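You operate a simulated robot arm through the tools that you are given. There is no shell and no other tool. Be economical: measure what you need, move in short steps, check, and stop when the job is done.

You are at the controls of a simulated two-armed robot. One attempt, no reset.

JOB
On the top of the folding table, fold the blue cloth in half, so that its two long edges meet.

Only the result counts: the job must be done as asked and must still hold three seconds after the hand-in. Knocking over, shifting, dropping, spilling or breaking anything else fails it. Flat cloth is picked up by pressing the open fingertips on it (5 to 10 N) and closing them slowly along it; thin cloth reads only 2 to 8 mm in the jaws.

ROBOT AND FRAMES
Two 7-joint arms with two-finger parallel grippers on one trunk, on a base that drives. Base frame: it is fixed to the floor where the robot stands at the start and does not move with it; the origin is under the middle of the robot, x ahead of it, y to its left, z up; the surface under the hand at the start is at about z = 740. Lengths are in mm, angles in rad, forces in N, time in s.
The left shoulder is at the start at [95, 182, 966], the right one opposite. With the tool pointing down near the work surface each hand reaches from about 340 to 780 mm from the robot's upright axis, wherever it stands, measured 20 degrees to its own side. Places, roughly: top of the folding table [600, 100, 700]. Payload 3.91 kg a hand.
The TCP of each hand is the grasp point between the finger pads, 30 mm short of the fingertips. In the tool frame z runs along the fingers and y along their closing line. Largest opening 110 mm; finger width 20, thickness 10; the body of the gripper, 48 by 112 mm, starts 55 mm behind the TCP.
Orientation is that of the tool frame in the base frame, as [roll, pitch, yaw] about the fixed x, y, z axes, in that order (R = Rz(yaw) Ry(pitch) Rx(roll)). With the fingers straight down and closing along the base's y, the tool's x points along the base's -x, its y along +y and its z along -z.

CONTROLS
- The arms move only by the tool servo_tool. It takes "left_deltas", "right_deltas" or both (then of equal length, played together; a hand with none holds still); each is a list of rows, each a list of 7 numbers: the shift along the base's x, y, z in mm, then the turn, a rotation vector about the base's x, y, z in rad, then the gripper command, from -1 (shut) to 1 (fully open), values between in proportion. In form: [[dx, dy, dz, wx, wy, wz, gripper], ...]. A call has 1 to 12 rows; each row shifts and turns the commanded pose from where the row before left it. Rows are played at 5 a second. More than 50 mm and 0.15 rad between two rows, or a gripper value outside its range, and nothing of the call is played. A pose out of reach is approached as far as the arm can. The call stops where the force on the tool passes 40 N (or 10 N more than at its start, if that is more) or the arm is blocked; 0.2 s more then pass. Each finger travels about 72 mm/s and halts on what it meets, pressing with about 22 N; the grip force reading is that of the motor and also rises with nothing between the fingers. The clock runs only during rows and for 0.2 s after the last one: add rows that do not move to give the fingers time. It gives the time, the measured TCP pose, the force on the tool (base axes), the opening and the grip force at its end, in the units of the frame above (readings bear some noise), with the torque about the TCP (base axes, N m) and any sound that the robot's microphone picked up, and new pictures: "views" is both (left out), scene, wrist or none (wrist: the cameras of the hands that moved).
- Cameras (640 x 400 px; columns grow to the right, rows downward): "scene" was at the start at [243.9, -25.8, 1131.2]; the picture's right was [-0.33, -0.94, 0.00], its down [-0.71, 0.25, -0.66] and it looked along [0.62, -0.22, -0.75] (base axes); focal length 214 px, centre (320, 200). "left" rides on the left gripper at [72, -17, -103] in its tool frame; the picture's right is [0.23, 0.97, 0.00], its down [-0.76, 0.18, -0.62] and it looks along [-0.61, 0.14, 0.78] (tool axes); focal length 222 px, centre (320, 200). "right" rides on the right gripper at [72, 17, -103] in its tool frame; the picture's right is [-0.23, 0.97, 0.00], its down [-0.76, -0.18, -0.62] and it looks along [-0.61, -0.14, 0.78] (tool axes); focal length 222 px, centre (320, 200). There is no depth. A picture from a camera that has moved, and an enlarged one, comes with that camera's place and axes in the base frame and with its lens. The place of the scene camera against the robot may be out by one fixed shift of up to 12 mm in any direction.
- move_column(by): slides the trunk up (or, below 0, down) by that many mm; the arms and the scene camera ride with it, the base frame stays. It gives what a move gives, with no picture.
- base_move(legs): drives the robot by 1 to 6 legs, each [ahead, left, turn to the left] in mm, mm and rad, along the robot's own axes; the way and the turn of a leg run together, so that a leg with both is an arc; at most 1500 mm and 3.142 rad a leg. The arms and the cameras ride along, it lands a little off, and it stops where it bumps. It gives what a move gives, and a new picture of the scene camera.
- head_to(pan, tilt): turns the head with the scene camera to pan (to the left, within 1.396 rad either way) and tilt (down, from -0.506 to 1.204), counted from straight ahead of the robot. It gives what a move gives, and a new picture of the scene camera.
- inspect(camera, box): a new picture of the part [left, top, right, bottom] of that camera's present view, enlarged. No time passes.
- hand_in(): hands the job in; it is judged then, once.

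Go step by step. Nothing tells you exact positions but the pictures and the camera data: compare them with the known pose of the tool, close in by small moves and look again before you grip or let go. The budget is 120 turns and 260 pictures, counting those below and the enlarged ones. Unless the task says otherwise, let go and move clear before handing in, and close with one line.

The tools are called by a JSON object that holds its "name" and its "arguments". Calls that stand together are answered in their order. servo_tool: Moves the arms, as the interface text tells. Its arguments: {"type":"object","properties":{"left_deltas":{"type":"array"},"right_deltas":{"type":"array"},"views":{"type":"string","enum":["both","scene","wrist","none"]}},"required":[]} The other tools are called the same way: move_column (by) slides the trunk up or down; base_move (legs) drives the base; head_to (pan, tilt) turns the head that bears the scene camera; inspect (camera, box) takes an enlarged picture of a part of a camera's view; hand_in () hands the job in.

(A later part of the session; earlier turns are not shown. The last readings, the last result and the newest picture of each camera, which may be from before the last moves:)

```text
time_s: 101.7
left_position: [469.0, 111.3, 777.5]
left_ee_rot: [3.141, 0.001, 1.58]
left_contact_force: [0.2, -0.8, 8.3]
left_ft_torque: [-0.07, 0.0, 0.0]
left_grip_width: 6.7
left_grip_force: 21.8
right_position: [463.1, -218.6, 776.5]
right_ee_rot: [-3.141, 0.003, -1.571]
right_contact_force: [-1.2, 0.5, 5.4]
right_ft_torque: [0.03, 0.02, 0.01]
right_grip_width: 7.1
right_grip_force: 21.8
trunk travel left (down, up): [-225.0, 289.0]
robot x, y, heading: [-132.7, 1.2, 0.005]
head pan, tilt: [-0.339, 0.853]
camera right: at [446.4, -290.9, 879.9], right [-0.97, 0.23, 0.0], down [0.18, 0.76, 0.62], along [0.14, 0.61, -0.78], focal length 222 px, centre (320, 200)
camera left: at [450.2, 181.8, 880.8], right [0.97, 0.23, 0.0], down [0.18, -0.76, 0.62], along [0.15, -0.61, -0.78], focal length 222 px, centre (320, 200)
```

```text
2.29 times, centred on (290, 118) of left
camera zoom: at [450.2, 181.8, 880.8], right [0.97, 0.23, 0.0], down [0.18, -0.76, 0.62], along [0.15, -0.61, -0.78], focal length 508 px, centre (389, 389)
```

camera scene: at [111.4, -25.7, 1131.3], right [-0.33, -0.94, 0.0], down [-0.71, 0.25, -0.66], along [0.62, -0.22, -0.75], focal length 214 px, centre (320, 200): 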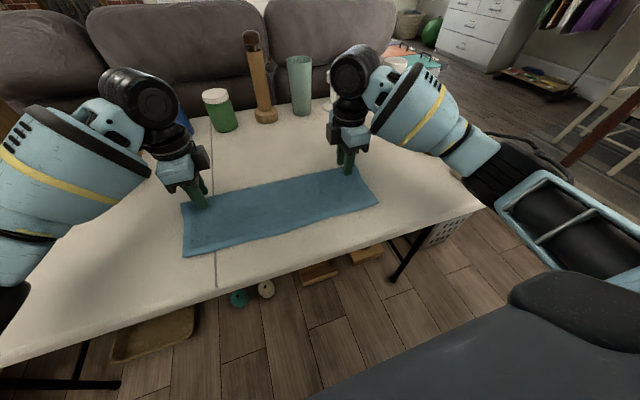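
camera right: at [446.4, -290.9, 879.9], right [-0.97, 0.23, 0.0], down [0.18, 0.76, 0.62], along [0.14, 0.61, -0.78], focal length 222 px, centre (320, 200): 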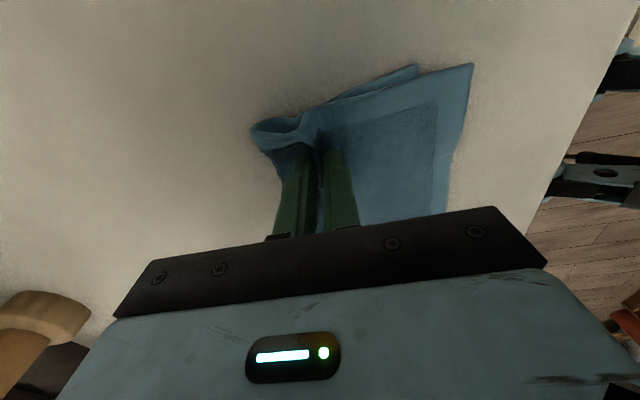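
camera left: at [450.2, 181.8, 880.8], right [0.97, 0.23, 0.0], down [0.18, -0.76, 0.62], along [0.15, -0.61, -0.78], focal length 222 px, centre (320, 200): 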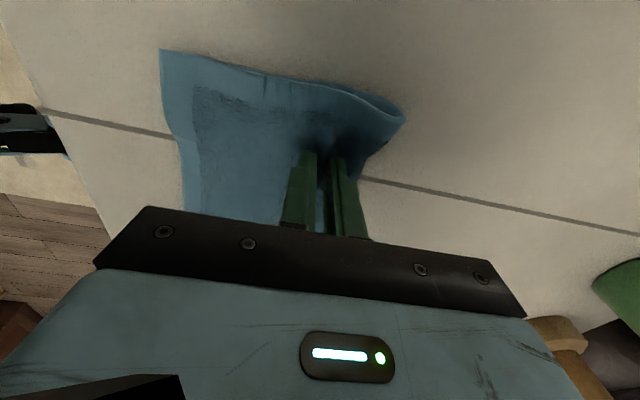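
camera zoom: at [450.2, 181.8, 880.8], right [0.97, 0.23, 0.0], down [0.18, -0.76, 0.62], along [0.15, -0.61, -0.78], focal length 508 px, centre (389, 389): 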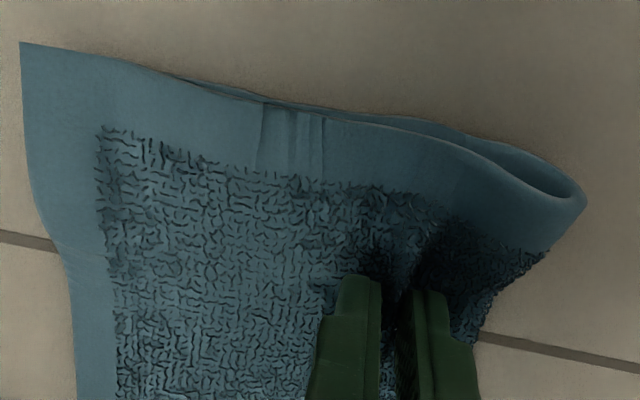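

It looks like a ridge of the top layer. I lift it slightly and slide it forward.

{"name": "servo_tool", "arguments": {"left_deltas": [[0, 0, 3, 0, 0, 0, -1], [6, 0, 2, 0, 0, 0, -1], [7, 0, 0, 0, 0, 0, -1], [7, 0, 0, 0, 0, 0, -1], [6, 0, 0, 0, 0, 0, -1], [0, 0, 0, 0, 0, 0, -1]], "right_deltas": [[0, 0, 3, 0, 0, 0, -1], [6, 0, 2, 0, 0, 0, -1], [7, 0, 0, 0, 0, 0, -1], [7, 0, 0, 0, 0, 0, -1], [6, 0, 0, 0, 0, 0, -1], [0, 0, 0, 0, 0, 0, -1]]}}

{"name": "inspect", "arguments": {"camera": "right", "box": [220, 50, 480, 210]}}

{"name": "inspect", "arguments": {"camera": "scene", "box": [160, 150, 400, 270]}}

```text
time_s: 103.1
left_position: [494.1, 111.0, 781.8]
left_ee_rot: [3.141, 0.001, 1.579]
left_contact_force: [-0.6, -1.0, -0.1]
left_ft_torque: [-0.06, 0.02, 0.0]
left_grip_width: 6.8
left_grip_force: 21.6
right_position: [489.7, -219.4, 780.4]
right_ee_rot: [-3.141, 0.003, -1.57]
right_contact_force: [-0.7, 1.4, 0.4]
right_ft_torque: [0.02, 0.0, 0.06]
right_grip_width: 7.1
right_grip_force: 22.0
trunk travel left (down, up): [-225.0, 289.0]
robot x, y, heading: [-131.3, 2.7, -0.004]
head pan, tilt: [-0.339, 0.853]
camera scene: at [111.3, -25.7, 1131.3], right [-0.33, -0.94, 0.0], down [-0.71, 0.25, -0.66], along [0.62, -0.22, -0.75], focal length 214 px, centre (320, 200)
camera right: at [472.8, -291.3, 884.6], right [-0.97, 0.23, 0.0], down [0.18, 0.76, 0.62], along [0.14, 0.61, -0.78], focal length 222 px, centre (320, 200)
camera left: at [476.0, 182.4, 884.9], right [0.97, 0.23, 0.0], down [0.18, -0.76, 0.62], along [0.15, -0.61, -0.78], focal length 222 px, centre (320, 200)
```

scene: 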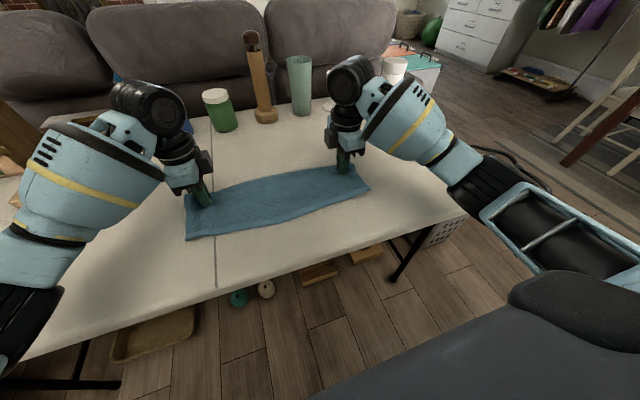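
right: 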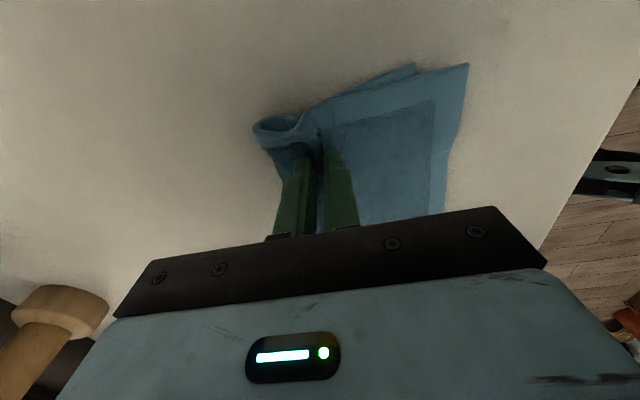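
left: 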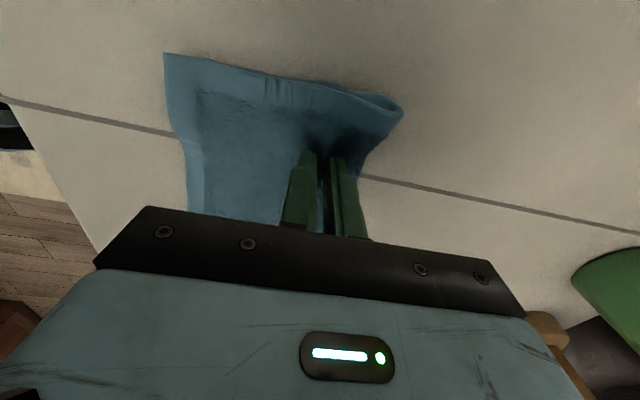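

```text
2.46 times, centred on (350, 130) of right
camera zoom: at [472.8, -291.3, 884.6], right [-0.97, 0.23, 0.0], down [0.18, 0.76, 0.62], along [0.14, 0.61, -0.78], focal length 547 px, centre (246, 372)
```

zoom: 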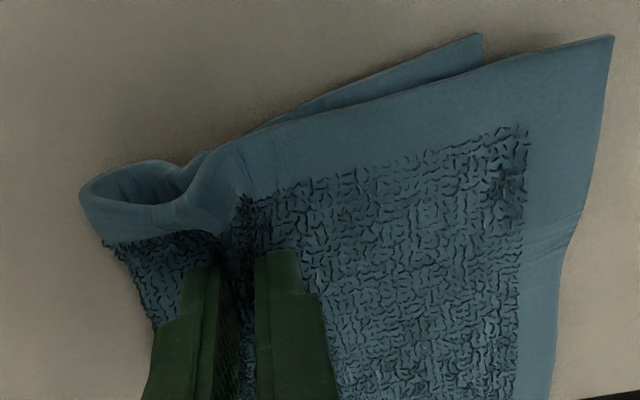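

```text
2.67 times, centred on (280, 210) of scene
camera zoom: at [111.3, -25.7, 1131.3], right [-0.33, -0.94, 0.0], down [-0.71, 0.25, -0.66], along [0.62, -0.22, -0.75], focal length 572 px, centre (427, 173)
```

zoom: 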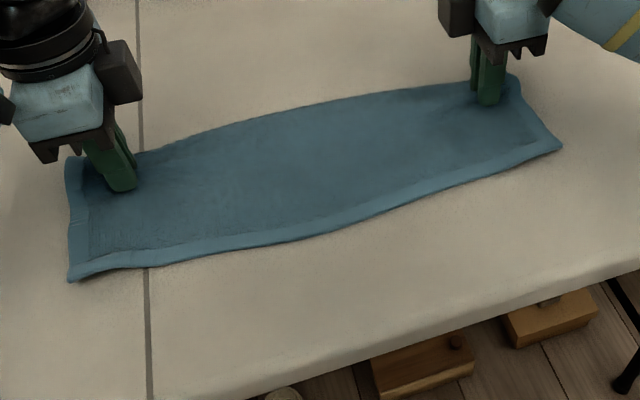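

Both layers moved together, so that pinch does not help. I release and will instead re-grip only the overhanging top edge, lift it and lay it again about 22 mm shorter.

{"name": "servo_tool", "arguments": {"left_deltas": [[0, 0, -4, 0, 0, 0, -0.9], [0, 0, 0, 0, 0, 0, -0.7], [0, 0, 0, 0, 0, 0, -0.455], [0, 0, 25, 0, 0, 0, -0.455], [-20, 3, 30, 0, 0, 0, -0.67], [-30, 3, 10, 0, 0, 0, -0.67], [-30, 3, 0, 0, 0, 0, -0.67], [-10, 3, 0, 0, 0, 0, -0.67], [0, 0, 0, 0, 0, 0, -0.67]], "right_deltas": [[0, 0, -3, 0, 0, 0, -0.9], [0, 0, 0, 0, 0, 0, -0.7], [0, 0, 0, 0, 0, 0, -0.455], [0, 0, 25, 0, 0, 0, -0.455], [-20, -5, 30, 0, 0, 0, -0.67], [-30, -5, 10, 0, 0, 0, -0.67], [-30, -5, 0, 0, 0, 0, -0.67], [-10, -5, 0, 0, 0, 0, -0.67], [0, 0, 0, 0, 0, 0, -0.67]]}}

{"name": "inspect", "arguments": {"camera": "right", "box": [200, 50, 440, 200]}}

{"name": "inspect", "arguments": {"camera": "left", "box": [200, 50, 440, 200]}}

```text
time_s: 105.1
left_position: [404.2, 124.9, 842.9]
left_ee_rot: [-3.141, -0.003, 1.578]
left_contact_force: [1.4, -0.4, -1.2]
left_ft_torque: [0.02, -0.01, -0.01]
left_grip_width: 18.1
left_grip_force: 0.0
right_position: [400.5, -238.7, 843.7]
right_ee_rot: [-3.14, 0.0, -1.572]
right_contact_force: [0.4, -0.3, 0.5]
right_ft_torque: [-0.02, 0.01, -0.03]
right_grip_width: 18.2
right_grip_force: 0.0
trunk travel left (down, up): [-225.0, 289.0]
robot x, y, heading: [-132.6, 3.3, 0.002]
head pan, tilt: [-0.339, 0.853]
camera scene: at [111.5, -25.7, 1131.2], right [-0.33, -0.94, 0.0], down [-0.71, 0.25, -0.66], along [0.62, -0.22, -0.75], focal length 214 px, centre (320, 200)
camera right: at [382.9, -311.6, 946.6], right [-0.97, 0.23, 0.0], down [0.18, 0.76, 0.62], along [0.14, 0.61, -0.78], focal length 222 px, centre (320, 200)
camera left: at [386.3, 195.7, 945.7], right [0.97, 0.23, 0.0], down [0.18, -0.76, 0.62], along [0.15, -0.61, -0.78], focal length 222 px, centre (320, 200)
```

scene: 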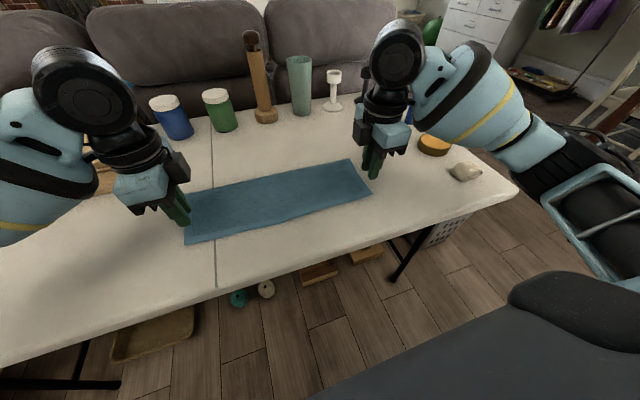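
right: 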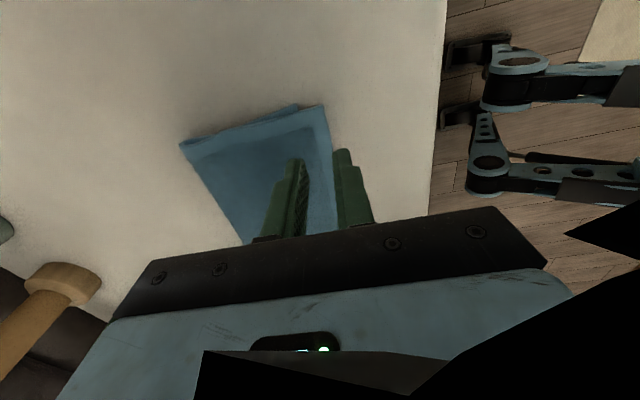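
left: 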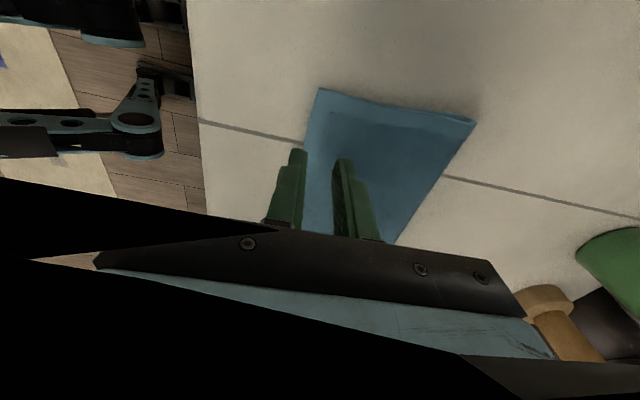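

```text
2.67 times, centred on (320, 125) of right
camera zoom: at [382.9, -311.6, 946.6], right [-0.97, 0.23, 0.0], down [0.18, 0.76, 0.62], along [0.14, 0.61, -0.78], focal length 592 px, centre (320, 400)
```

zoom: 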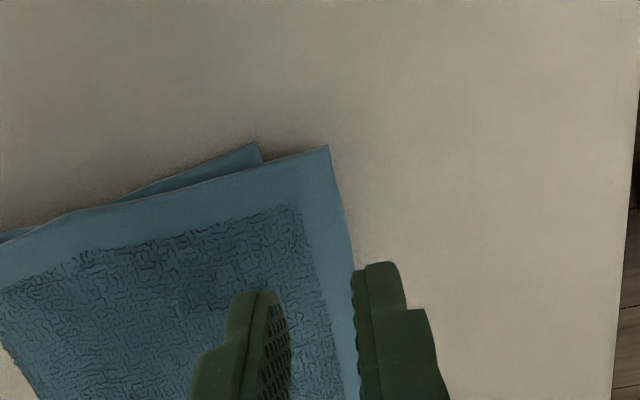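

```text
2.67 times, centred on (320, 125) of left
camera zoom: at [386.3, 195.7, 945.7], right [0.97, 0.23, 0.0], down [0.18, -0.76, 0.62], along [0.15, -0.61, -0.78], focal length 592 px, centre (320, 400)
```

zoom: 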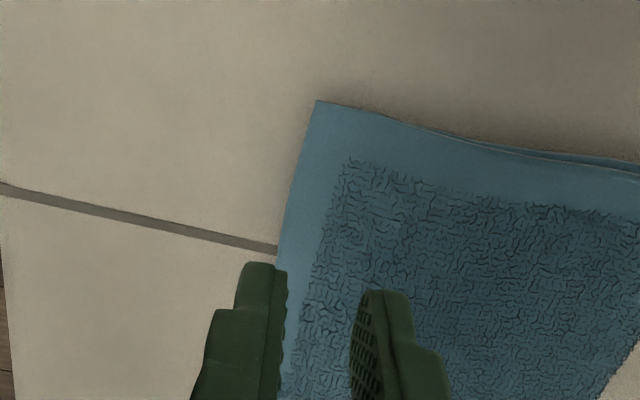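

The top edge is at x≈399 (left) and 395 (right), overhanging by about 23 mm. I descend onto the overhang with a 16 mm opening.

{"name": "servo_tool", "arguments": {"left_deltas": [[4, 3, -20, 0, 0, 0, -0.71], [4, 2, -25, 0, 0, 0, -0.71], [0, 0, -15, 0, 0, 0, -0.71], [0, 0, -5, 0, 0, 0, -0.71], [0, 0, -2, 0, 0, 0, -0.71], [0, 0, 0, 0, 0, 0, -0.71]], "right_deltas": [[4, 0, -20, 0, 0, 0, -0.71], [3.5, 0, -25, 0, 0, 0, -0.71], [0, 0, -15, 0, 0, 0, -0.71], [0, 0, -5, 0, 0, 0, -0.71], [0, 0, -2, 0, 0, 0, -0.71], [0, 0, 0, 0, 0, 0, -0.71]], "views": "wrist"}}

```text
time_s: 106.5
left_position: [412.9, 128.9, 775.9]
left_ee_rot: [3.138, 0.0, 1.579]
left_contact_force: [0.4, -1.1, 3.4]
left_ft_torque: [-0.03, -0.08, -0.04]
left_grip_width: 15.9
left_grip_force: 0.2
right_position: [407.1, -239.1, 777.0]
right_ee_rot: [-3.14, 0.001, -1.571]
right_contact_force: [0.7, 0.7, 3.0]
right_ft_torque: [-0.03, -0.06, -0.02]
right_grip_width: 16.3
right_grip_force: 0.4
trunk travel left (down, up): [-225.0, 289.0]
robot x, y, heading: [-133.7, 2.3, 0.002]
head pan, tilt: [-0.339, 0.853]
camera right: at [390.3, -311.4, 879.6], right [-0.97, 0.23, 0.0], down [0.18, 0.76, 0.63], along [0.14, 0.61, -0.78], focal length 222 px, centre (320, 200)
camera left: at [394.9, 200.0, 879.9], right [0.97, 0.23, 0.0], down [0.18, -0.76, 0.62], along [0.15, -0.61, -0.78], focal length 222 px, centre (320, 200)
```

right: 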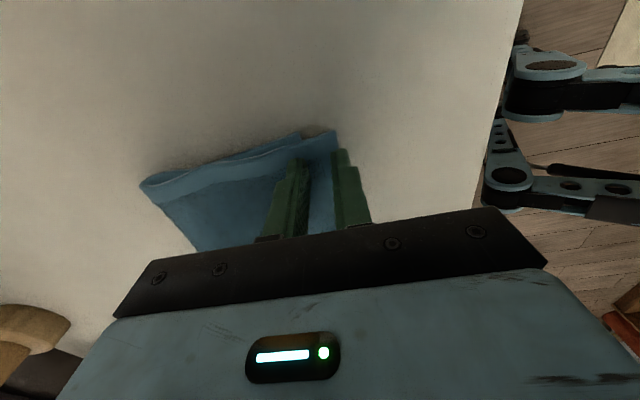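
left: 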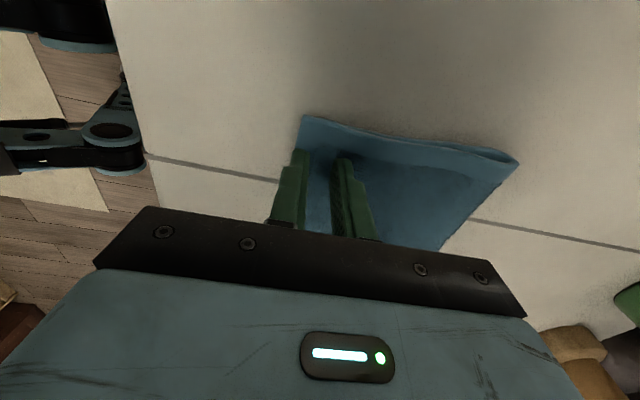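

{"name": "servo_tool", "arguments": {"left_deltas": [[-3, 0, 1, 0, -0.1, 0, -0.71], [0, 0, -1.5, 0, 0, 0, -0.71], [0, 0, 0, 0, 0, 0, -0.71]], "right_deltas": [[-3, 0, 1, 0, -0.1, 0, -0.71], [0, 0, -2, 0, 0, 0, -0.71], [0, 0, 0, 0, 0, 0, -0.71]], "views": "none"}}

```text
time_s: 107.3
left_position: [410.3, 129.1, 776.8]
left_ee_rot: [3.04, 0.0, 1.579]
left_contact_force: [0.6, 0.2, 3.3]
left_ft_torque: [0.01, 0.03, 0.02]
left_grip_width: 15.7
left_grip_force: 0.0
right_position: [404.5, -240.0, 774.9]
right_ee_rot: [-3.037, 0.002, -1.572]
right_contact_force: [0.1, -0.4, 4.0]
right_ft_torque: [-0.03, -0.01, -0.03]
right_grip_width: 16.0
right_grip_force: 0.0
trunk travel left (down, up): [-225.0, 289.0]
robot x, y, heading: [-132.5, -0.1, 0.001]
head pan, tilt: [-0.339, 0.853]
```

I press slightly more and close.

{"name": "servo_tool", "arguments": {"left_deltas": [[0, 0, -0.8, 0, 0, 0, -0.71], [0, 0, 0, 0, 0, 0, -0.74], [0, 0, 0, 0, 0, 0, -0.77], [0, 0, 0, 0, 0, 0, -0.8], [0, 0, 0, 0, 0, 0, -0.83], [0, 0, 0, 0, 0, 0, -0.86], [0, 0, 0, 0, 0, 0, -0.9], [0, 0, 0, 0, 0, 0, -0.94], [0, 0, 0, 0, 0, 0, -1], [0, 0, 0, 0, 0, 0, -1]], "right_deltas": [[0, 0, -0.6, 0, 0, 0, -0.71], [0, 0, 0, 0, 0, 0, -0.74], [0, 0, 0, 0, 0, 0, -0.77], [0, 0, 0, 0, 0, 0, -0.8], [0, 0, 0, 0, 0, 0, -0.83], [0, 0, 0, 0, 0, 0, -0.86], [0, 0, 0, 0, 0, 0, -0.9], [0, 0, 0, 0, 0, 0, -0.94], [0, 0, 0, 0, 0, 0, -1], [0, 0, 0, 0, 0, 0, -1]], "views": "wrist"}}

```text
time_s: 109.5
left_position: [409.2, 128.2, 775.5]
left_ee_rot: [3.04, 0.001, 1.577]
left_contact_force: [0.4, 0.1, 5.5]
left_ft_torque: [-0.01, -0.04, 0.0]
left_grip_width: 0.1
left_grip_force: 22.3
right_position: [403.2, -238.8, 775.8]
right_ee_rot: [-3.039, 0.001, -1.571]
right_contact_force: [1.0, 0.0, 6.5]
right_ft_torque: [-0.01, -0.08, 0.0]
right_grip_width: 0.0
right_grip_force: 22.0
trunk travel left (down, up): [-225.0, 289.0]
robot x, y, heading: [-130.3, 1.2, -0.001]
head pan, tilt: [-0.339, 0.853]
camera right: at [376.6, -310.8, 876.0], right [-0.97, 0.23, -0.1], down [0.11, 0.76, 0.64], along [0.22, 0.61, -0.76], focal length 222 px, centre (320, 200)
camera left: at [380.6, 199.8, 876.4], right [0.97, 0.23, 0.1], down [0.12, -0.76, 0.64], along [0.22, -0.61, -0.76], focal length 222 px, centre (320, 200)
```

right: 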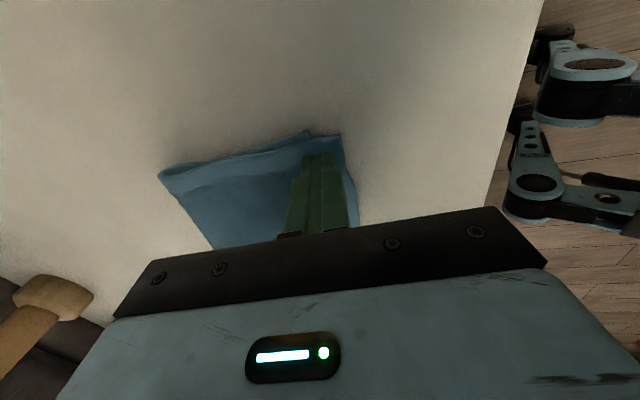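
left: 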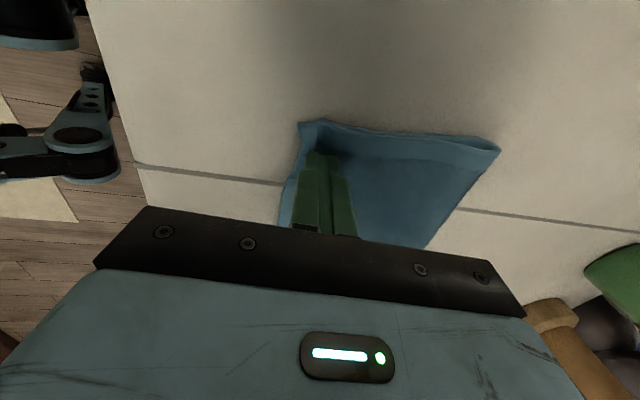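

They missed again, so I need the outer fingertip fully on the cloth. I shift inward with a 22 mm opening and retry.

{"name": "servo_tool", "arguments": {"left_deltas": [[0, 0, 10, 0, 0, 0, -1], [3, 0, 3, 0, 0.04, 0, -0.6], [3, 0, -5, 0, 0, 0, -0.6], [0, 0, -6, 0, 0, 0, -0.6], [0, 0, -1.5, 0, 0, 0, -0.6], [0, 0, 0, 0, 0, 0, -0.6]], "right_deltas": [[0, 0, 10, 0, 0, 0, -1], [4, 0, 3, 0, 0.04, 0, -0.6], [4, 0, -5, 0, 0, 0, -0.6], [0, 0, -6, 0, 0, 0, -0.6], [0, 0, -1.5, 0, 0, 0, -0.6], [0, 0, 0, 0, 0, 0, -0.6]], "views": "wrist"}}

```text
time_s: 110.9
left_position: [415.9, 128.3, 774.8]
left_ee_rot: [3.079, 0.0, 1.579]
left_contact_force: [-0.8, 0.5, 5.4]
left_ft_torque: [-0.01, 0.02, -0.03]
left_grip_width: 21.8
left_grip_force: 0.0
right_position: [411.7, -239.8, 776.2]
right_ee_rot: [-3.079, 0.003, -1.569]
right_contact_force: [-0.6, 0.2, 3.3]
right_ft_torque: [-0.01, -0.04, 0.01]
right_grip_width: 21.7
right_grip_force: 0.0
trunk travel left (down, up): [-225.0, 289.0]
robot x, y, heading: [-129.4, 1.7, -0.001]
head pan, tilt: [-0.339, 0.853]
camera right: at [388.6, -311.1, 877.7], right [-0.97, 0.23, -0.06], down [0.14, 0.76, 0.63], along [0.19, 0.61, -0.77], focal length 222 px, centre (320, 200)
camera left: at [391.3, 199.1, 877.5], right [0.97, 0.23, 0.06], down [0.14, -0.76, 0.63], along [0.19, -0.61, -0.77], focal length 222 px, centre (320, 200)
```

right: 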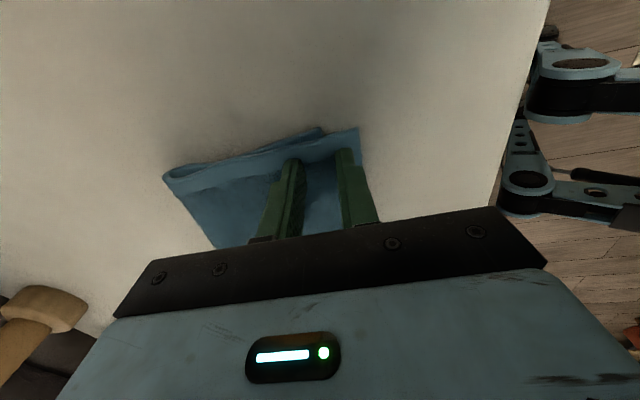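
left: 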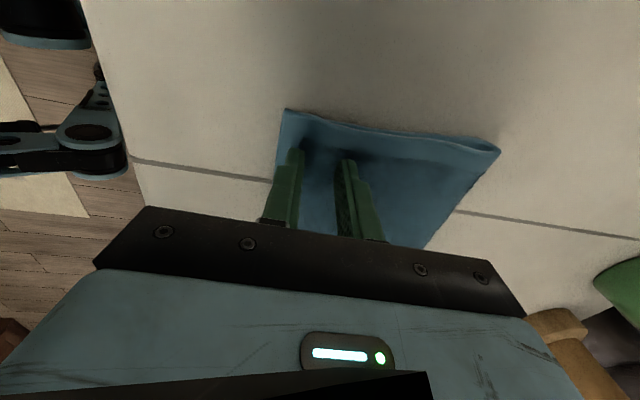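

{"name": "servo_tool", "arguments": {"left_deltas": [[0, 0, -0.4, 0, 0, 0, -0.6], [0, 0, 0, 0, 0, 0, -0.64], [0, 0, 0, 0, 0, 0, -0.68], [0, 0, 0, 0, 0, 0, -0.72], [0, 0, 0, 0, 0, 0, -0.76], [0, 0, 0, 0, 0, 0, -0.8], [0, 0, 0, 0, 0, 0, -0.84], [0, 0, 0, 0, 0, 0, -0.88], [0, 0, 0, 0, 0, 0, -0.92], [0, 0, 0, 0, 0, 0, -0.96], [0, 0, 0, 0, 0, 0, -1], [0, 0, 0, 0, 0, 0, -1]], "right_deltas": [[0, 0, -1, 0, 0, 0, -0.6], [0, 0, 0, 0, 0, 0, -0.64], [0, 0, 0, 0, 0, 0, -0.68], [0, 0, 0, 0, 0, 0, -0.72], [0, 0, 0, 0, 0, 0, -0.76], [0, 0, 0, 0, 0, 0, -0.8], [0, 0, 0, 0, 0, 0, -0.84], [0, 0, 0, 0, 0, 0, -0.88], [0, 0, 0, 0, 0, 0, -0.92], [0, 0, 0, 0, 0, 0, -0.96], [0, 0, 0, 0, 0, 0, -1], [0, 0, 0, 0, 0, 0, -1]], "views": "wrist"}}

```text
time_s: 113.5
left_position: [414.8, 126.9, 773.7]
left_ee_rot: [3.078, 0.001, 1.578]
left_contact_force: [-1.8, -0.4, 9.6]
left_ft_torque: [-0.04, 0.01, 0.0]
left_grip_width: 4.2
left_grip_force: 22.2
right_position: [411.5, -239.7, 774.9]
right_ee_rot: [-3.079, 0.001, -1.572]
right_contact_force: [0.7, -0.2, 7.3]
right_ft_torque: [0.0, -0.06, -0.01]
right_grip_width: 3.8
right_grip_force: 22.4
trunk travel left (down, up): [-225.0, 289.0]
robot x, y, heading: [-133.1, 2.2, -0.006]
head pan, tilt: [-0.339, 0.853]
camera right: at [388.1, -311.0, 877.1], right [-0.97, 0.23, -0.06], down [0.14, 0.76, 0.63], along [0.19, 0.61, -0.77], focal length 222 px, centre (320, 200)
camera left: at [390.9, 198.9, 877.1], right [0.97, 0.23, 0.06], down [0.14, -0.76, 0.63], along [0.19, -0.61, -0.77], focal length 222 px, centre (320, 200)
```

right: 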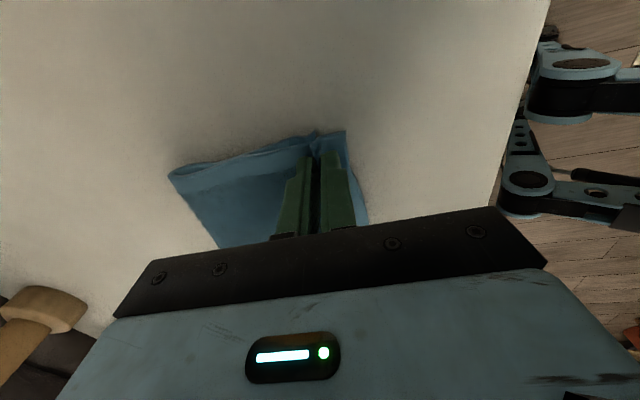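
left: 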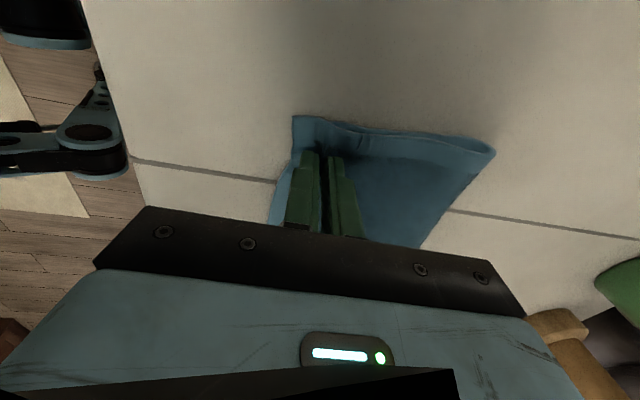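

Both hands hold the top layer with the edge pointing towards the robot, which is the right orientation. I lift it over the middle so the crease relaxes outward, then check.

{"name": "servo_tool", "arguments": {"left_deltas": [[3, 0, 20, 0, 0.03, 0, -1], [10, 0, 20, 0, 0.03, 0, -1], [15, 0, 18, 0, 0, 0, -1], [20, 0, 15, 0, 0, 0, -1], [20, 0, 12, 0, 0, 0, -1], [20, 0, 8, 0, 0, 0, -1], [15, 0, 2, 0, 0, 0, -1], [0, 0, 0, 0, 0, 0, -1]], "right_deltas": [[3, 0, 20, 0, 0.03, 0, -1], [10, 0, 20, 0, 0.03, 0, -1], [15, 0, 18, 0, 0, 0, -1], [20, 0, 15, 0, 0, 0, -1], [20, 0, 12, 0, 0, 0, -1], [20, 0, 8, 0, 0, 0, -1], [15, 0, 2, 0, 0, 0, -1], [0, 0, 0, 0, 0, 0, -1]]}}

{"name": "inspect", "arguments": {"camera": "scene", "box": [160, 130, 400, 270]}}

```text
time_s: 115.3
left_position: [519.0, 129.2, 869.7]
left_ee_rot: [3.139, -0.001, 1.577]
left_contact_force: [0.0, -0.3, -0.3]
left_ft_torque: [0.01, 0.01, -0.02]
left_grip_width: 3.6
left_grip_force: 21.4
right_position: [516.1, -239.0, 870.0]
right_ee_rot: [-3.139, 0.001, -1.571]
right_contact_force: [-0.2, -0.3, 0.0]
right_ft_torque: [0.01, -0.01, 0.03]
right_grip_width: 3.6
right_grip_force: 22.0
trunk travel left (down, up): [-225.0, 289.0]
robot x, y, heading: [-133.7, -0.2, -0.002]
head pan, tilt: [-0.339, 0.853]
camera scene: at [111.3, -25.7, 1131.3], right [-0.33, -0.94, 0.0], down [-0.71, 0.25, -0.66], along [0.62, -0.22, -0.75], focal length 214 px, centre (320, 200)
camera right: at [499.2, -310.8, 972.6], right [-0.97, 0.23, 0.0], down [0.18, 0.76, 0.62], along [0.14, 0.61, -0.78], focal length 222 px, centre (320, 200)
camera left: at [501.0, 200.8, 973.0], right [0.97, 0.23, 0.0], down [0.18, -0.76, 0.62], along [0.15, -0.61, -0.78], focal length 222 px, centre (320, 200)
```

scene: 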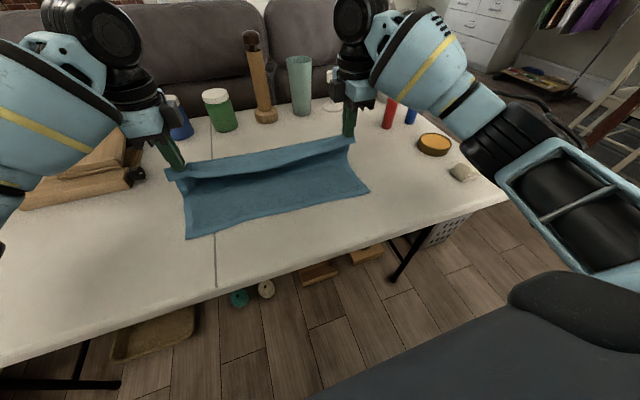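
right: 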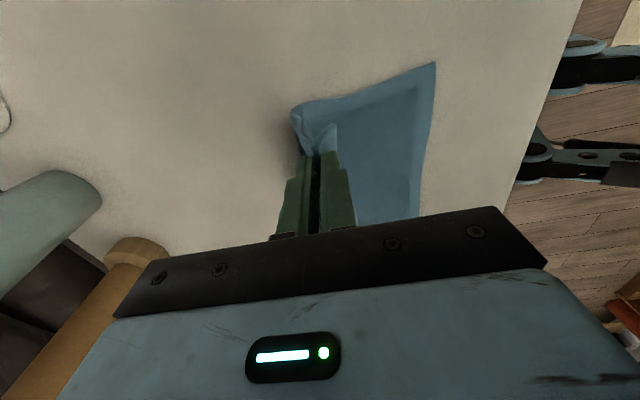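
left: 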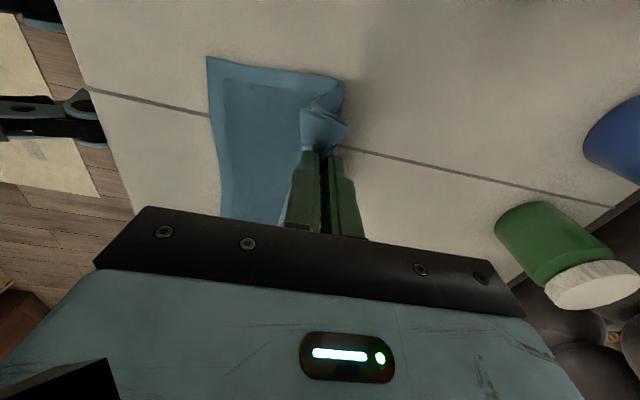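

```text
2.67 times, centred on (280, 200) of scene
camera zoom: at [111.3, -25.7, 1131.3], right [-0.33, -0.94, 0.0], down [-0.71, 0.25, -0.66], along [0.62, -0.22, -0.75], focal length 572 px, centre (427, 200)
```

zoom: 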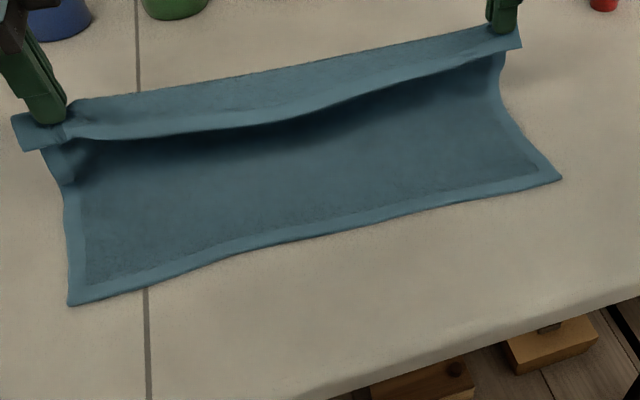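

The edge hangs correctly towards the robot and the crease has relaxed. The bottom near edge is at about x=411 (left) and 405 (right), so I lay the tips down at 431 and 425.

{"name": "servo_tool", "arguments": {"left_deltas": [[-14, 0, -3, 0, 0, 0, -1], [-15, 0, -7, 0, 0, 0, -1], [-15, 0, -10, 0, 0, 0, -1], [-12, 0, -12, 0, 0, 0, -1], [-12, 0, -15, 0, 0, 0, -1], [-10, 0, -17, 0, 0, 0, -1], [-6, 0, -15, 0, 0, 0, -1], [-4, 0, -10, 0, 0, 0, -1], [0, 0, 0, 0, 0, 0, -1]], "right_deltas": [[-15, 0, -3, 0, 0, 0, -1], [-16, 0, -7, 0, 0, 0, -1], [-15, 0, -10, 0, 0, 0, -1], [-13, 0, -12, 0, 0, 0, -1], [-12, 0, -15, 0, 0, 0, -1], [-10, 0, -17, 0, 0, 0, -1], [-6, 0, -15, 0, 0, 0, -1], [-4, 0, -10, 0, 0, 0, -1], [0, 0, 0, 0, 0, 0, -1]]}}

{"name": "inspect", "arguments": {"camera": "left", "box": [200, 50, 440, 200]}}

{"name": "inspect", "arguments": {"camera": "right", "box": [200, 50, 440, 200]}}

{"name": "inspect", "arguments": {"camera": "scene", "box": [160, 130, 400, 270]}}

```text
time_s: 117.3
left_position: [431.6, 126.9, 781.6]
left_ee_rot: [3.14, 0.0, 1.578]
left_contact_force: [0.1, 0.0, 0.3]
left_ft_torque: [-0.02, -0.07, -0.04]
left_grip_width: 3.5
left_grip_force: 21.5
right_position: [424.5, -239.1, 780.8]
right_ee_rot: [-3.142, 0.002, -1.571]
right_contact_force: [1.2, 0.4, 1.8]
right_ft_torque: [0.0, -0.02, 0.01]
right_grip_width: 3.7
right_grip_force: 21.8
trunk travel left (down, up): [-225.0, 289.0]
robot x, y, heading: [-133.9, 1.0, 0.004]
head pan, tilt: [-0.339, 0.853]
camera scene: at [111.3, -25.7, 1131.3], right [-0.33, -0.94, 0.0], down [-0.71, 0.25, -0.66], along [0.62, -0.22, -0.75], focal length 214 px, centre (320, 200)
camera right: at [407.5, -310.4, 883.6], right [-0.97, 0.23, 0.0], down [0.18, 0.76, 0.62], along [0.14, 0.61, -0.78], focal length 222 px, centre (320, 200)
camera left: at [413.2, 198.2, 884.1], right [0.97, 0.23, 0.0], down [0.18, -0.76, 0.62], along [0.15, -0.61, -0.78], focal length 222 px, centre (320, 200)
```

scene: 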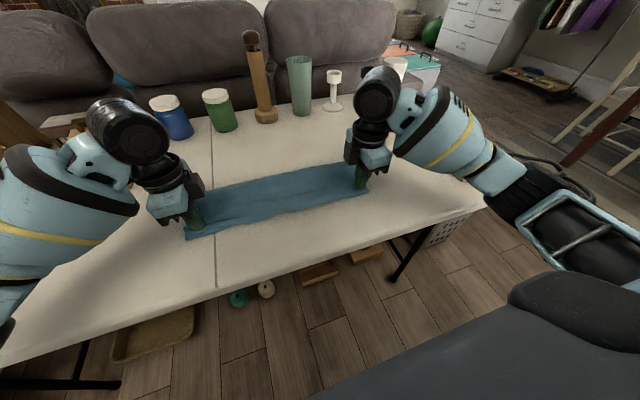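
right: 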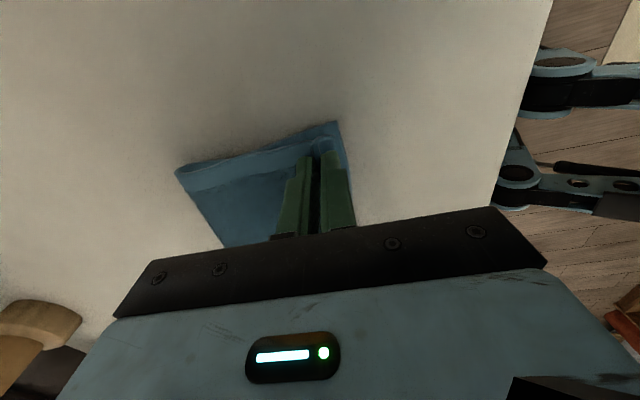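
left: 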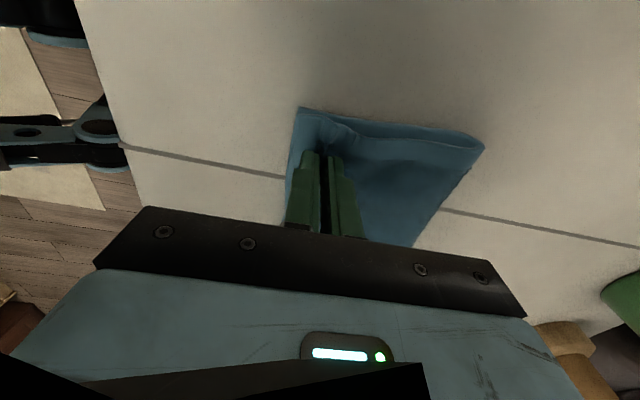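

```text
2.67 times, centred on (320, 125) of left
camera zoom: at [413.2, 198.2, 884.1], right [0.97, 0.23, 0.0], down [0.18, -0.76, 0.62], along [0.15, -0.61, -0.78], focal length 592 px, centre (320, 400)
```

zoom: 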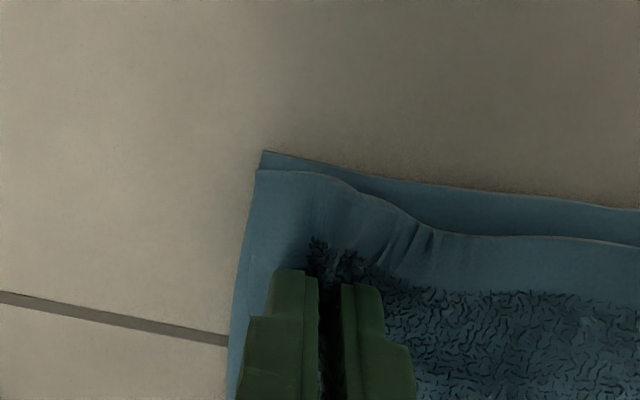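

```text
2.67 times, centred on (320, 125) of right
camera zoom: at [407.5, -310.4, 883.6], right [-0.97, 0.23, 0.0], down [0.18, 0.76, 0.62], along [0.14, 0.61, -0.78], focal length 592 px, centre (320, 400)
```

zoom: 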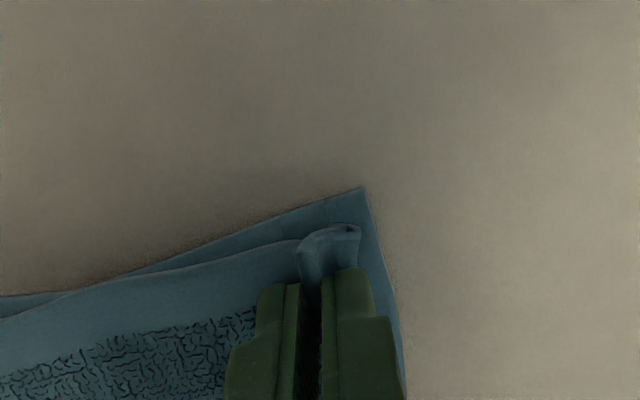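

```text
2.67 times, centred on (280, 200) of scene
camera zoom: at [111.3, -25.7, 1131.3], right [-0.33, -0.94, 0.0], down [-0.71, 0.25, -0.66], along [0.62, -0.22, -0.75], focal length 572 px, centre (427, 200)
```

zoom: 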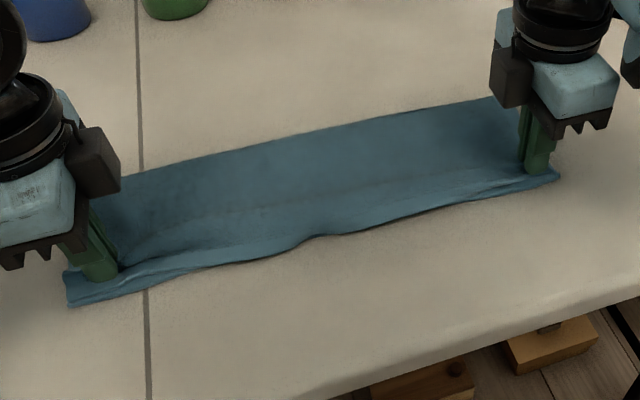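

The edges nearly coincide. I lower a touch, release gently and lift straight up.

{"name": "servo_tool", "arguments": {"left_deltas": [[0, 0, -2, 0, 0, 0, -1], [0, 0, 0, 0, 0, 0, -0.88], [0, 0, 0, 0, 0, 0, -0.76], [0, 0, 0, 0, 0, 0, -0.6], [0, 0, 0, 0, 0, 0, -0.5], [0, 0, 12, 0, 0, 0, -0.5], [0, 0, 25, 0, 0, 0, -0.5], [0, 0, 30, 0, 0, 0, -0.5], [0, 10, 30, 0, 0, 0, -0.5], [0, 10, 20, 0, 0, 0, -0.5], [0, 0, 0, 0, 0, 0, -0.5]], "right_deltas": [[0, 0, -2, 0, 0, 0, -1], [0, 0, 0, 0, 0, 0, -0.88], [0, 0, 0, 0, 0, 0, -0.76], [0, 0, 0, 0, 0, 0, -0.6], [0, 0, 0, 0, 0, 0, -0.5], [0, 0, 12, 0, 0, 0, -0.5], [0, 0, 25, 0, 0, 0, -0.5], [0, 0, 30, 0, 0, 0, -0.5], [0, -10, 30, 0, 0, 0, -0.5], [0, -10, 20, 0, 0, 0, -0.5], [0, 0, 0, 0, 0, 0, -0.5]]}}

{"name": "inspect", "arguments": {"camera": "left", "box": [200, 50, 440, 200]}}

{"name": "inspect", "arguments": {"camera": "right", "box": [200, 50, 440, 200]}}

{"name": "inspect", "arguments": {"camera": "scene", "box": [160, 130, 400, 270]}}

```text
time_s: 119.7
left_position: [430.6, 147.4, 895.0]
left_ee_rot: [-3.14, 0.0, 1.579]
left_contact_force: [0.3, -0.2, 0.6]
left_ft_torque: [-0.01, -0.01, 0.0]
left_grip_width: 27.4
left_grip_force: 0.0
right_position: [425.6, -260.0, 896.5]
right_ee_rot: [-3.141, 0.002, -1.572]
right_contact_force: [-0.9, -0.2, -1.0]
right_ft_torque: [0.01, 0.01, 0.03]
right_grip_width: 27.6
right_grip_force: 0.1
trunk travel left (down, up): [-225.0, 289.0]
robot x, y, heading: [-132.2, -0.5, 0.003]
head pan, tilt: [-0.339, 0.853]
camera scene: at [111.6, -25.7, 1131.2], right [-0.33, -0.94, 0.0], down [-0.71, 0.25, -0.66], along [0.62, -0.22, -0.75], focal length 214 px, centre (320, 200)
camera right: at [408.5, -330.8, 1000.3], right [-0.97, 0.23, 0.0], down [0.18, 0.76, 0.62], along [0.14, 0.61, -0.78], focal length 222 px, centre (320, 200)
camera left: at [413.3, 219.3, 998.6], right [0.97, 0.23, 0.0], down [0.18, -0.76, 0.62], along [0.15, -0.61, -0.78], focal length 222 px, centre (320, 200)
```

scene: 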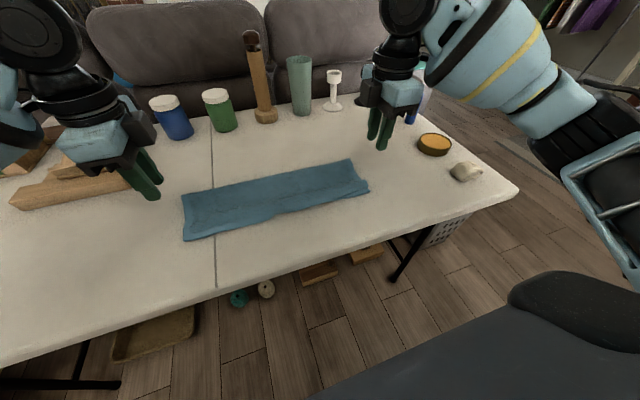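
right: 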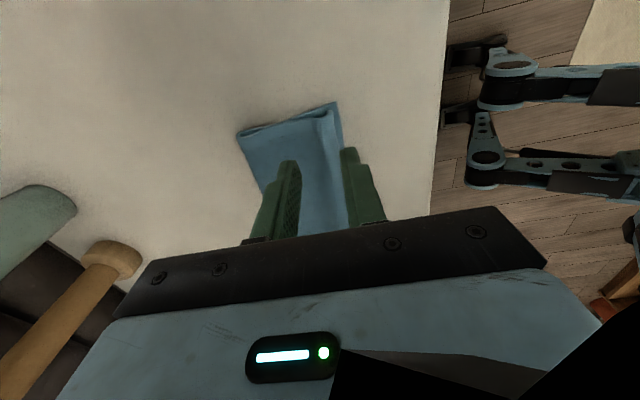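
left: 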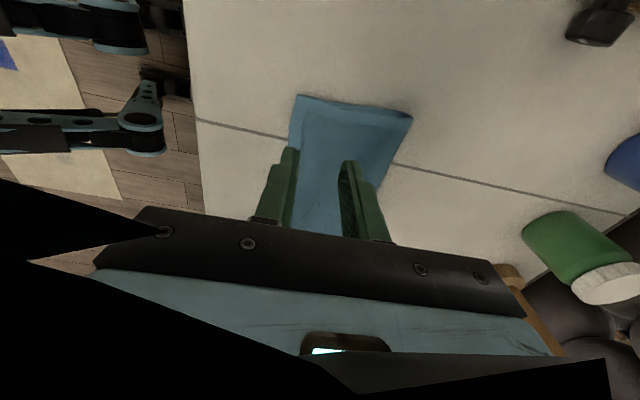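

```text
2.67 times, centred on (320, 125) of left
camera zoom: at [413.3, 219.3, 998.6], right [0.97, 0.23, 0.0], down [0.18, -0.76, 0.62], along [0.15, -0.61, -0.78], focal length 592 px, centre (320, 400)
```

zoom: 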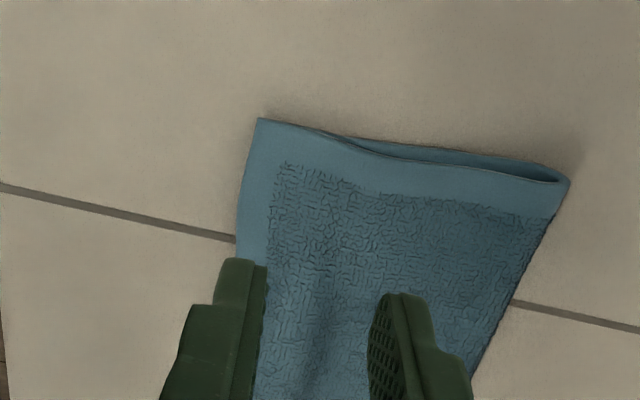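

```text
2.67 times, centred on (320, 125) of right
camera zoom: at [408.5, -330.8, 1000.3], right [-0.97, 0.23, 0.0], down [0.18, 0.76, 0.62], along [0.14, 0.61, -0.78], focal length 592 px, centre (320, 400)
```

zoom: 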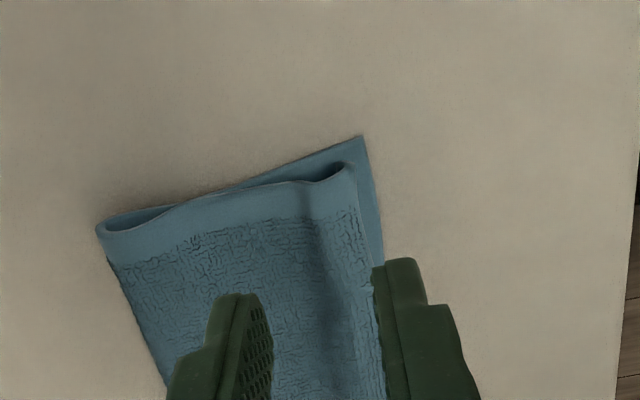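

```text
2.67 times, centred on (280, 200) of scene
camera zoom: at [111.6, -25.7, 1131.2], right [-0.33, -0.94, 0.0], down [-0.71, 0.25, -0.66], along [0.62, -0.22, -0.75], focal length 572 px, centre (427, 200)
```

zoom: 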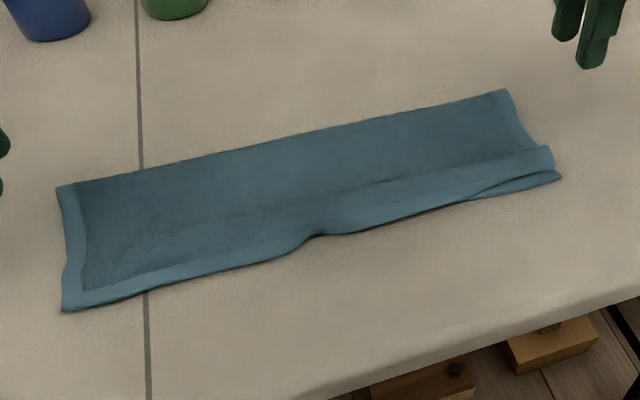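

The left end is perfect, but on the right half the hem is tucked under and the crease sits about 10 mm short. I re-grip only the right side of the top layer, lift it so the hem springs out, and lay it back with a forward drag.

{"name": "servo_tool", "arguments": {"right_deltas": [[5, 4, -20, 0, 0.04, 0, -0.6], [5, 4, -25, 0, 0, 0, -0.6], [4, 4, -25, 0, 0, 0, -0.6], [0, 4, -25, 0, 0, 0, -0.6], [0, 2, -15, 0, 0, 0, -0.6], [0, 0, -4, 0, 0, 0, -0.6], [0, 0, 0, 0, 0, 0, -0.6]], "views": "wrist"}}

```text
time_s: 121.3
left_position: [431.5, 148.2, 895.8]
left_ee_rot: [3.139, 0.0, 1.579]
left_contact_force: [0.2, -0.3, 0.3]
left_ft_torque: [0.01, 0.0, 0.01]
left_grip_width: 27.6
left_grip_force: 0.1
right_position: [439.6, -240.9, 782.1]
right_ee_rot: [3.104, 0.001, -1.571]
right_contact_force: [0.6, 0.2, 0.2]
right_ft_torque: [-0.02, -0.01, 0.0]
right_grip_width: 22.3
right_grip_force: 0.1
trunk travel left (down, up): [-225.0, 289.0]
robot x, y, heading: [-134.2, -0.6, -0.001]
head pan, tilt: [-0.339, 0.853]
camera right: at [426.6, -312.8, 885.3], right [-0.97, 0.23, 0.04], down [0.2, 0.76, 0.62], along [0.11, 0.61, -0.79], focal length 222 px, centre (320, 200)
```

right: 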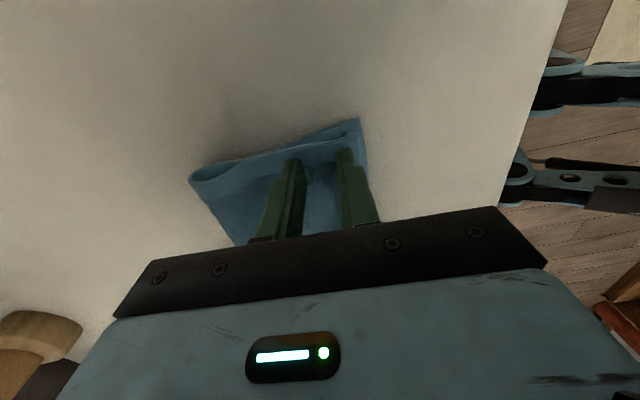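

{"name": "servo_tool", "arguments": {"right_deltas": [[0, 0, -2, 0, 0, 0, -0.6], [0, 0, -2, 0, 0, 0, -0.6], [0, 0, 0, 0, 0, 0, -0.6]], "views": "none"}}

```text
time_s: 122.1
left_position: [430.3, 147.6, 895.8]
left_ee_rot: [3.14, 0.001, 1.578]
left_contact_force: [0.1, 0.3, -0.3]
left_ft_torque: [0.04, 0.02, 0.0]
left_grip_width: 27.6
left_grip_force: 0.1
right_position: [439.4, -240.5, 778.0]
right_ee_rot: [3.104, 0.002, -1.571]
right_contact_force: [0.1, 0.2, 4.3]
right_ft_torque: [-0.01, 0.01, 0.01]
right_grip_width: 22.2
right_grip_force: 0.4
trunk travel left (down, up): [-225.0, 289.0]
robot x, y, heading: [-135.0, 0.4, 0.001]
head pan, tilt: [-0.339, 0.853]
```

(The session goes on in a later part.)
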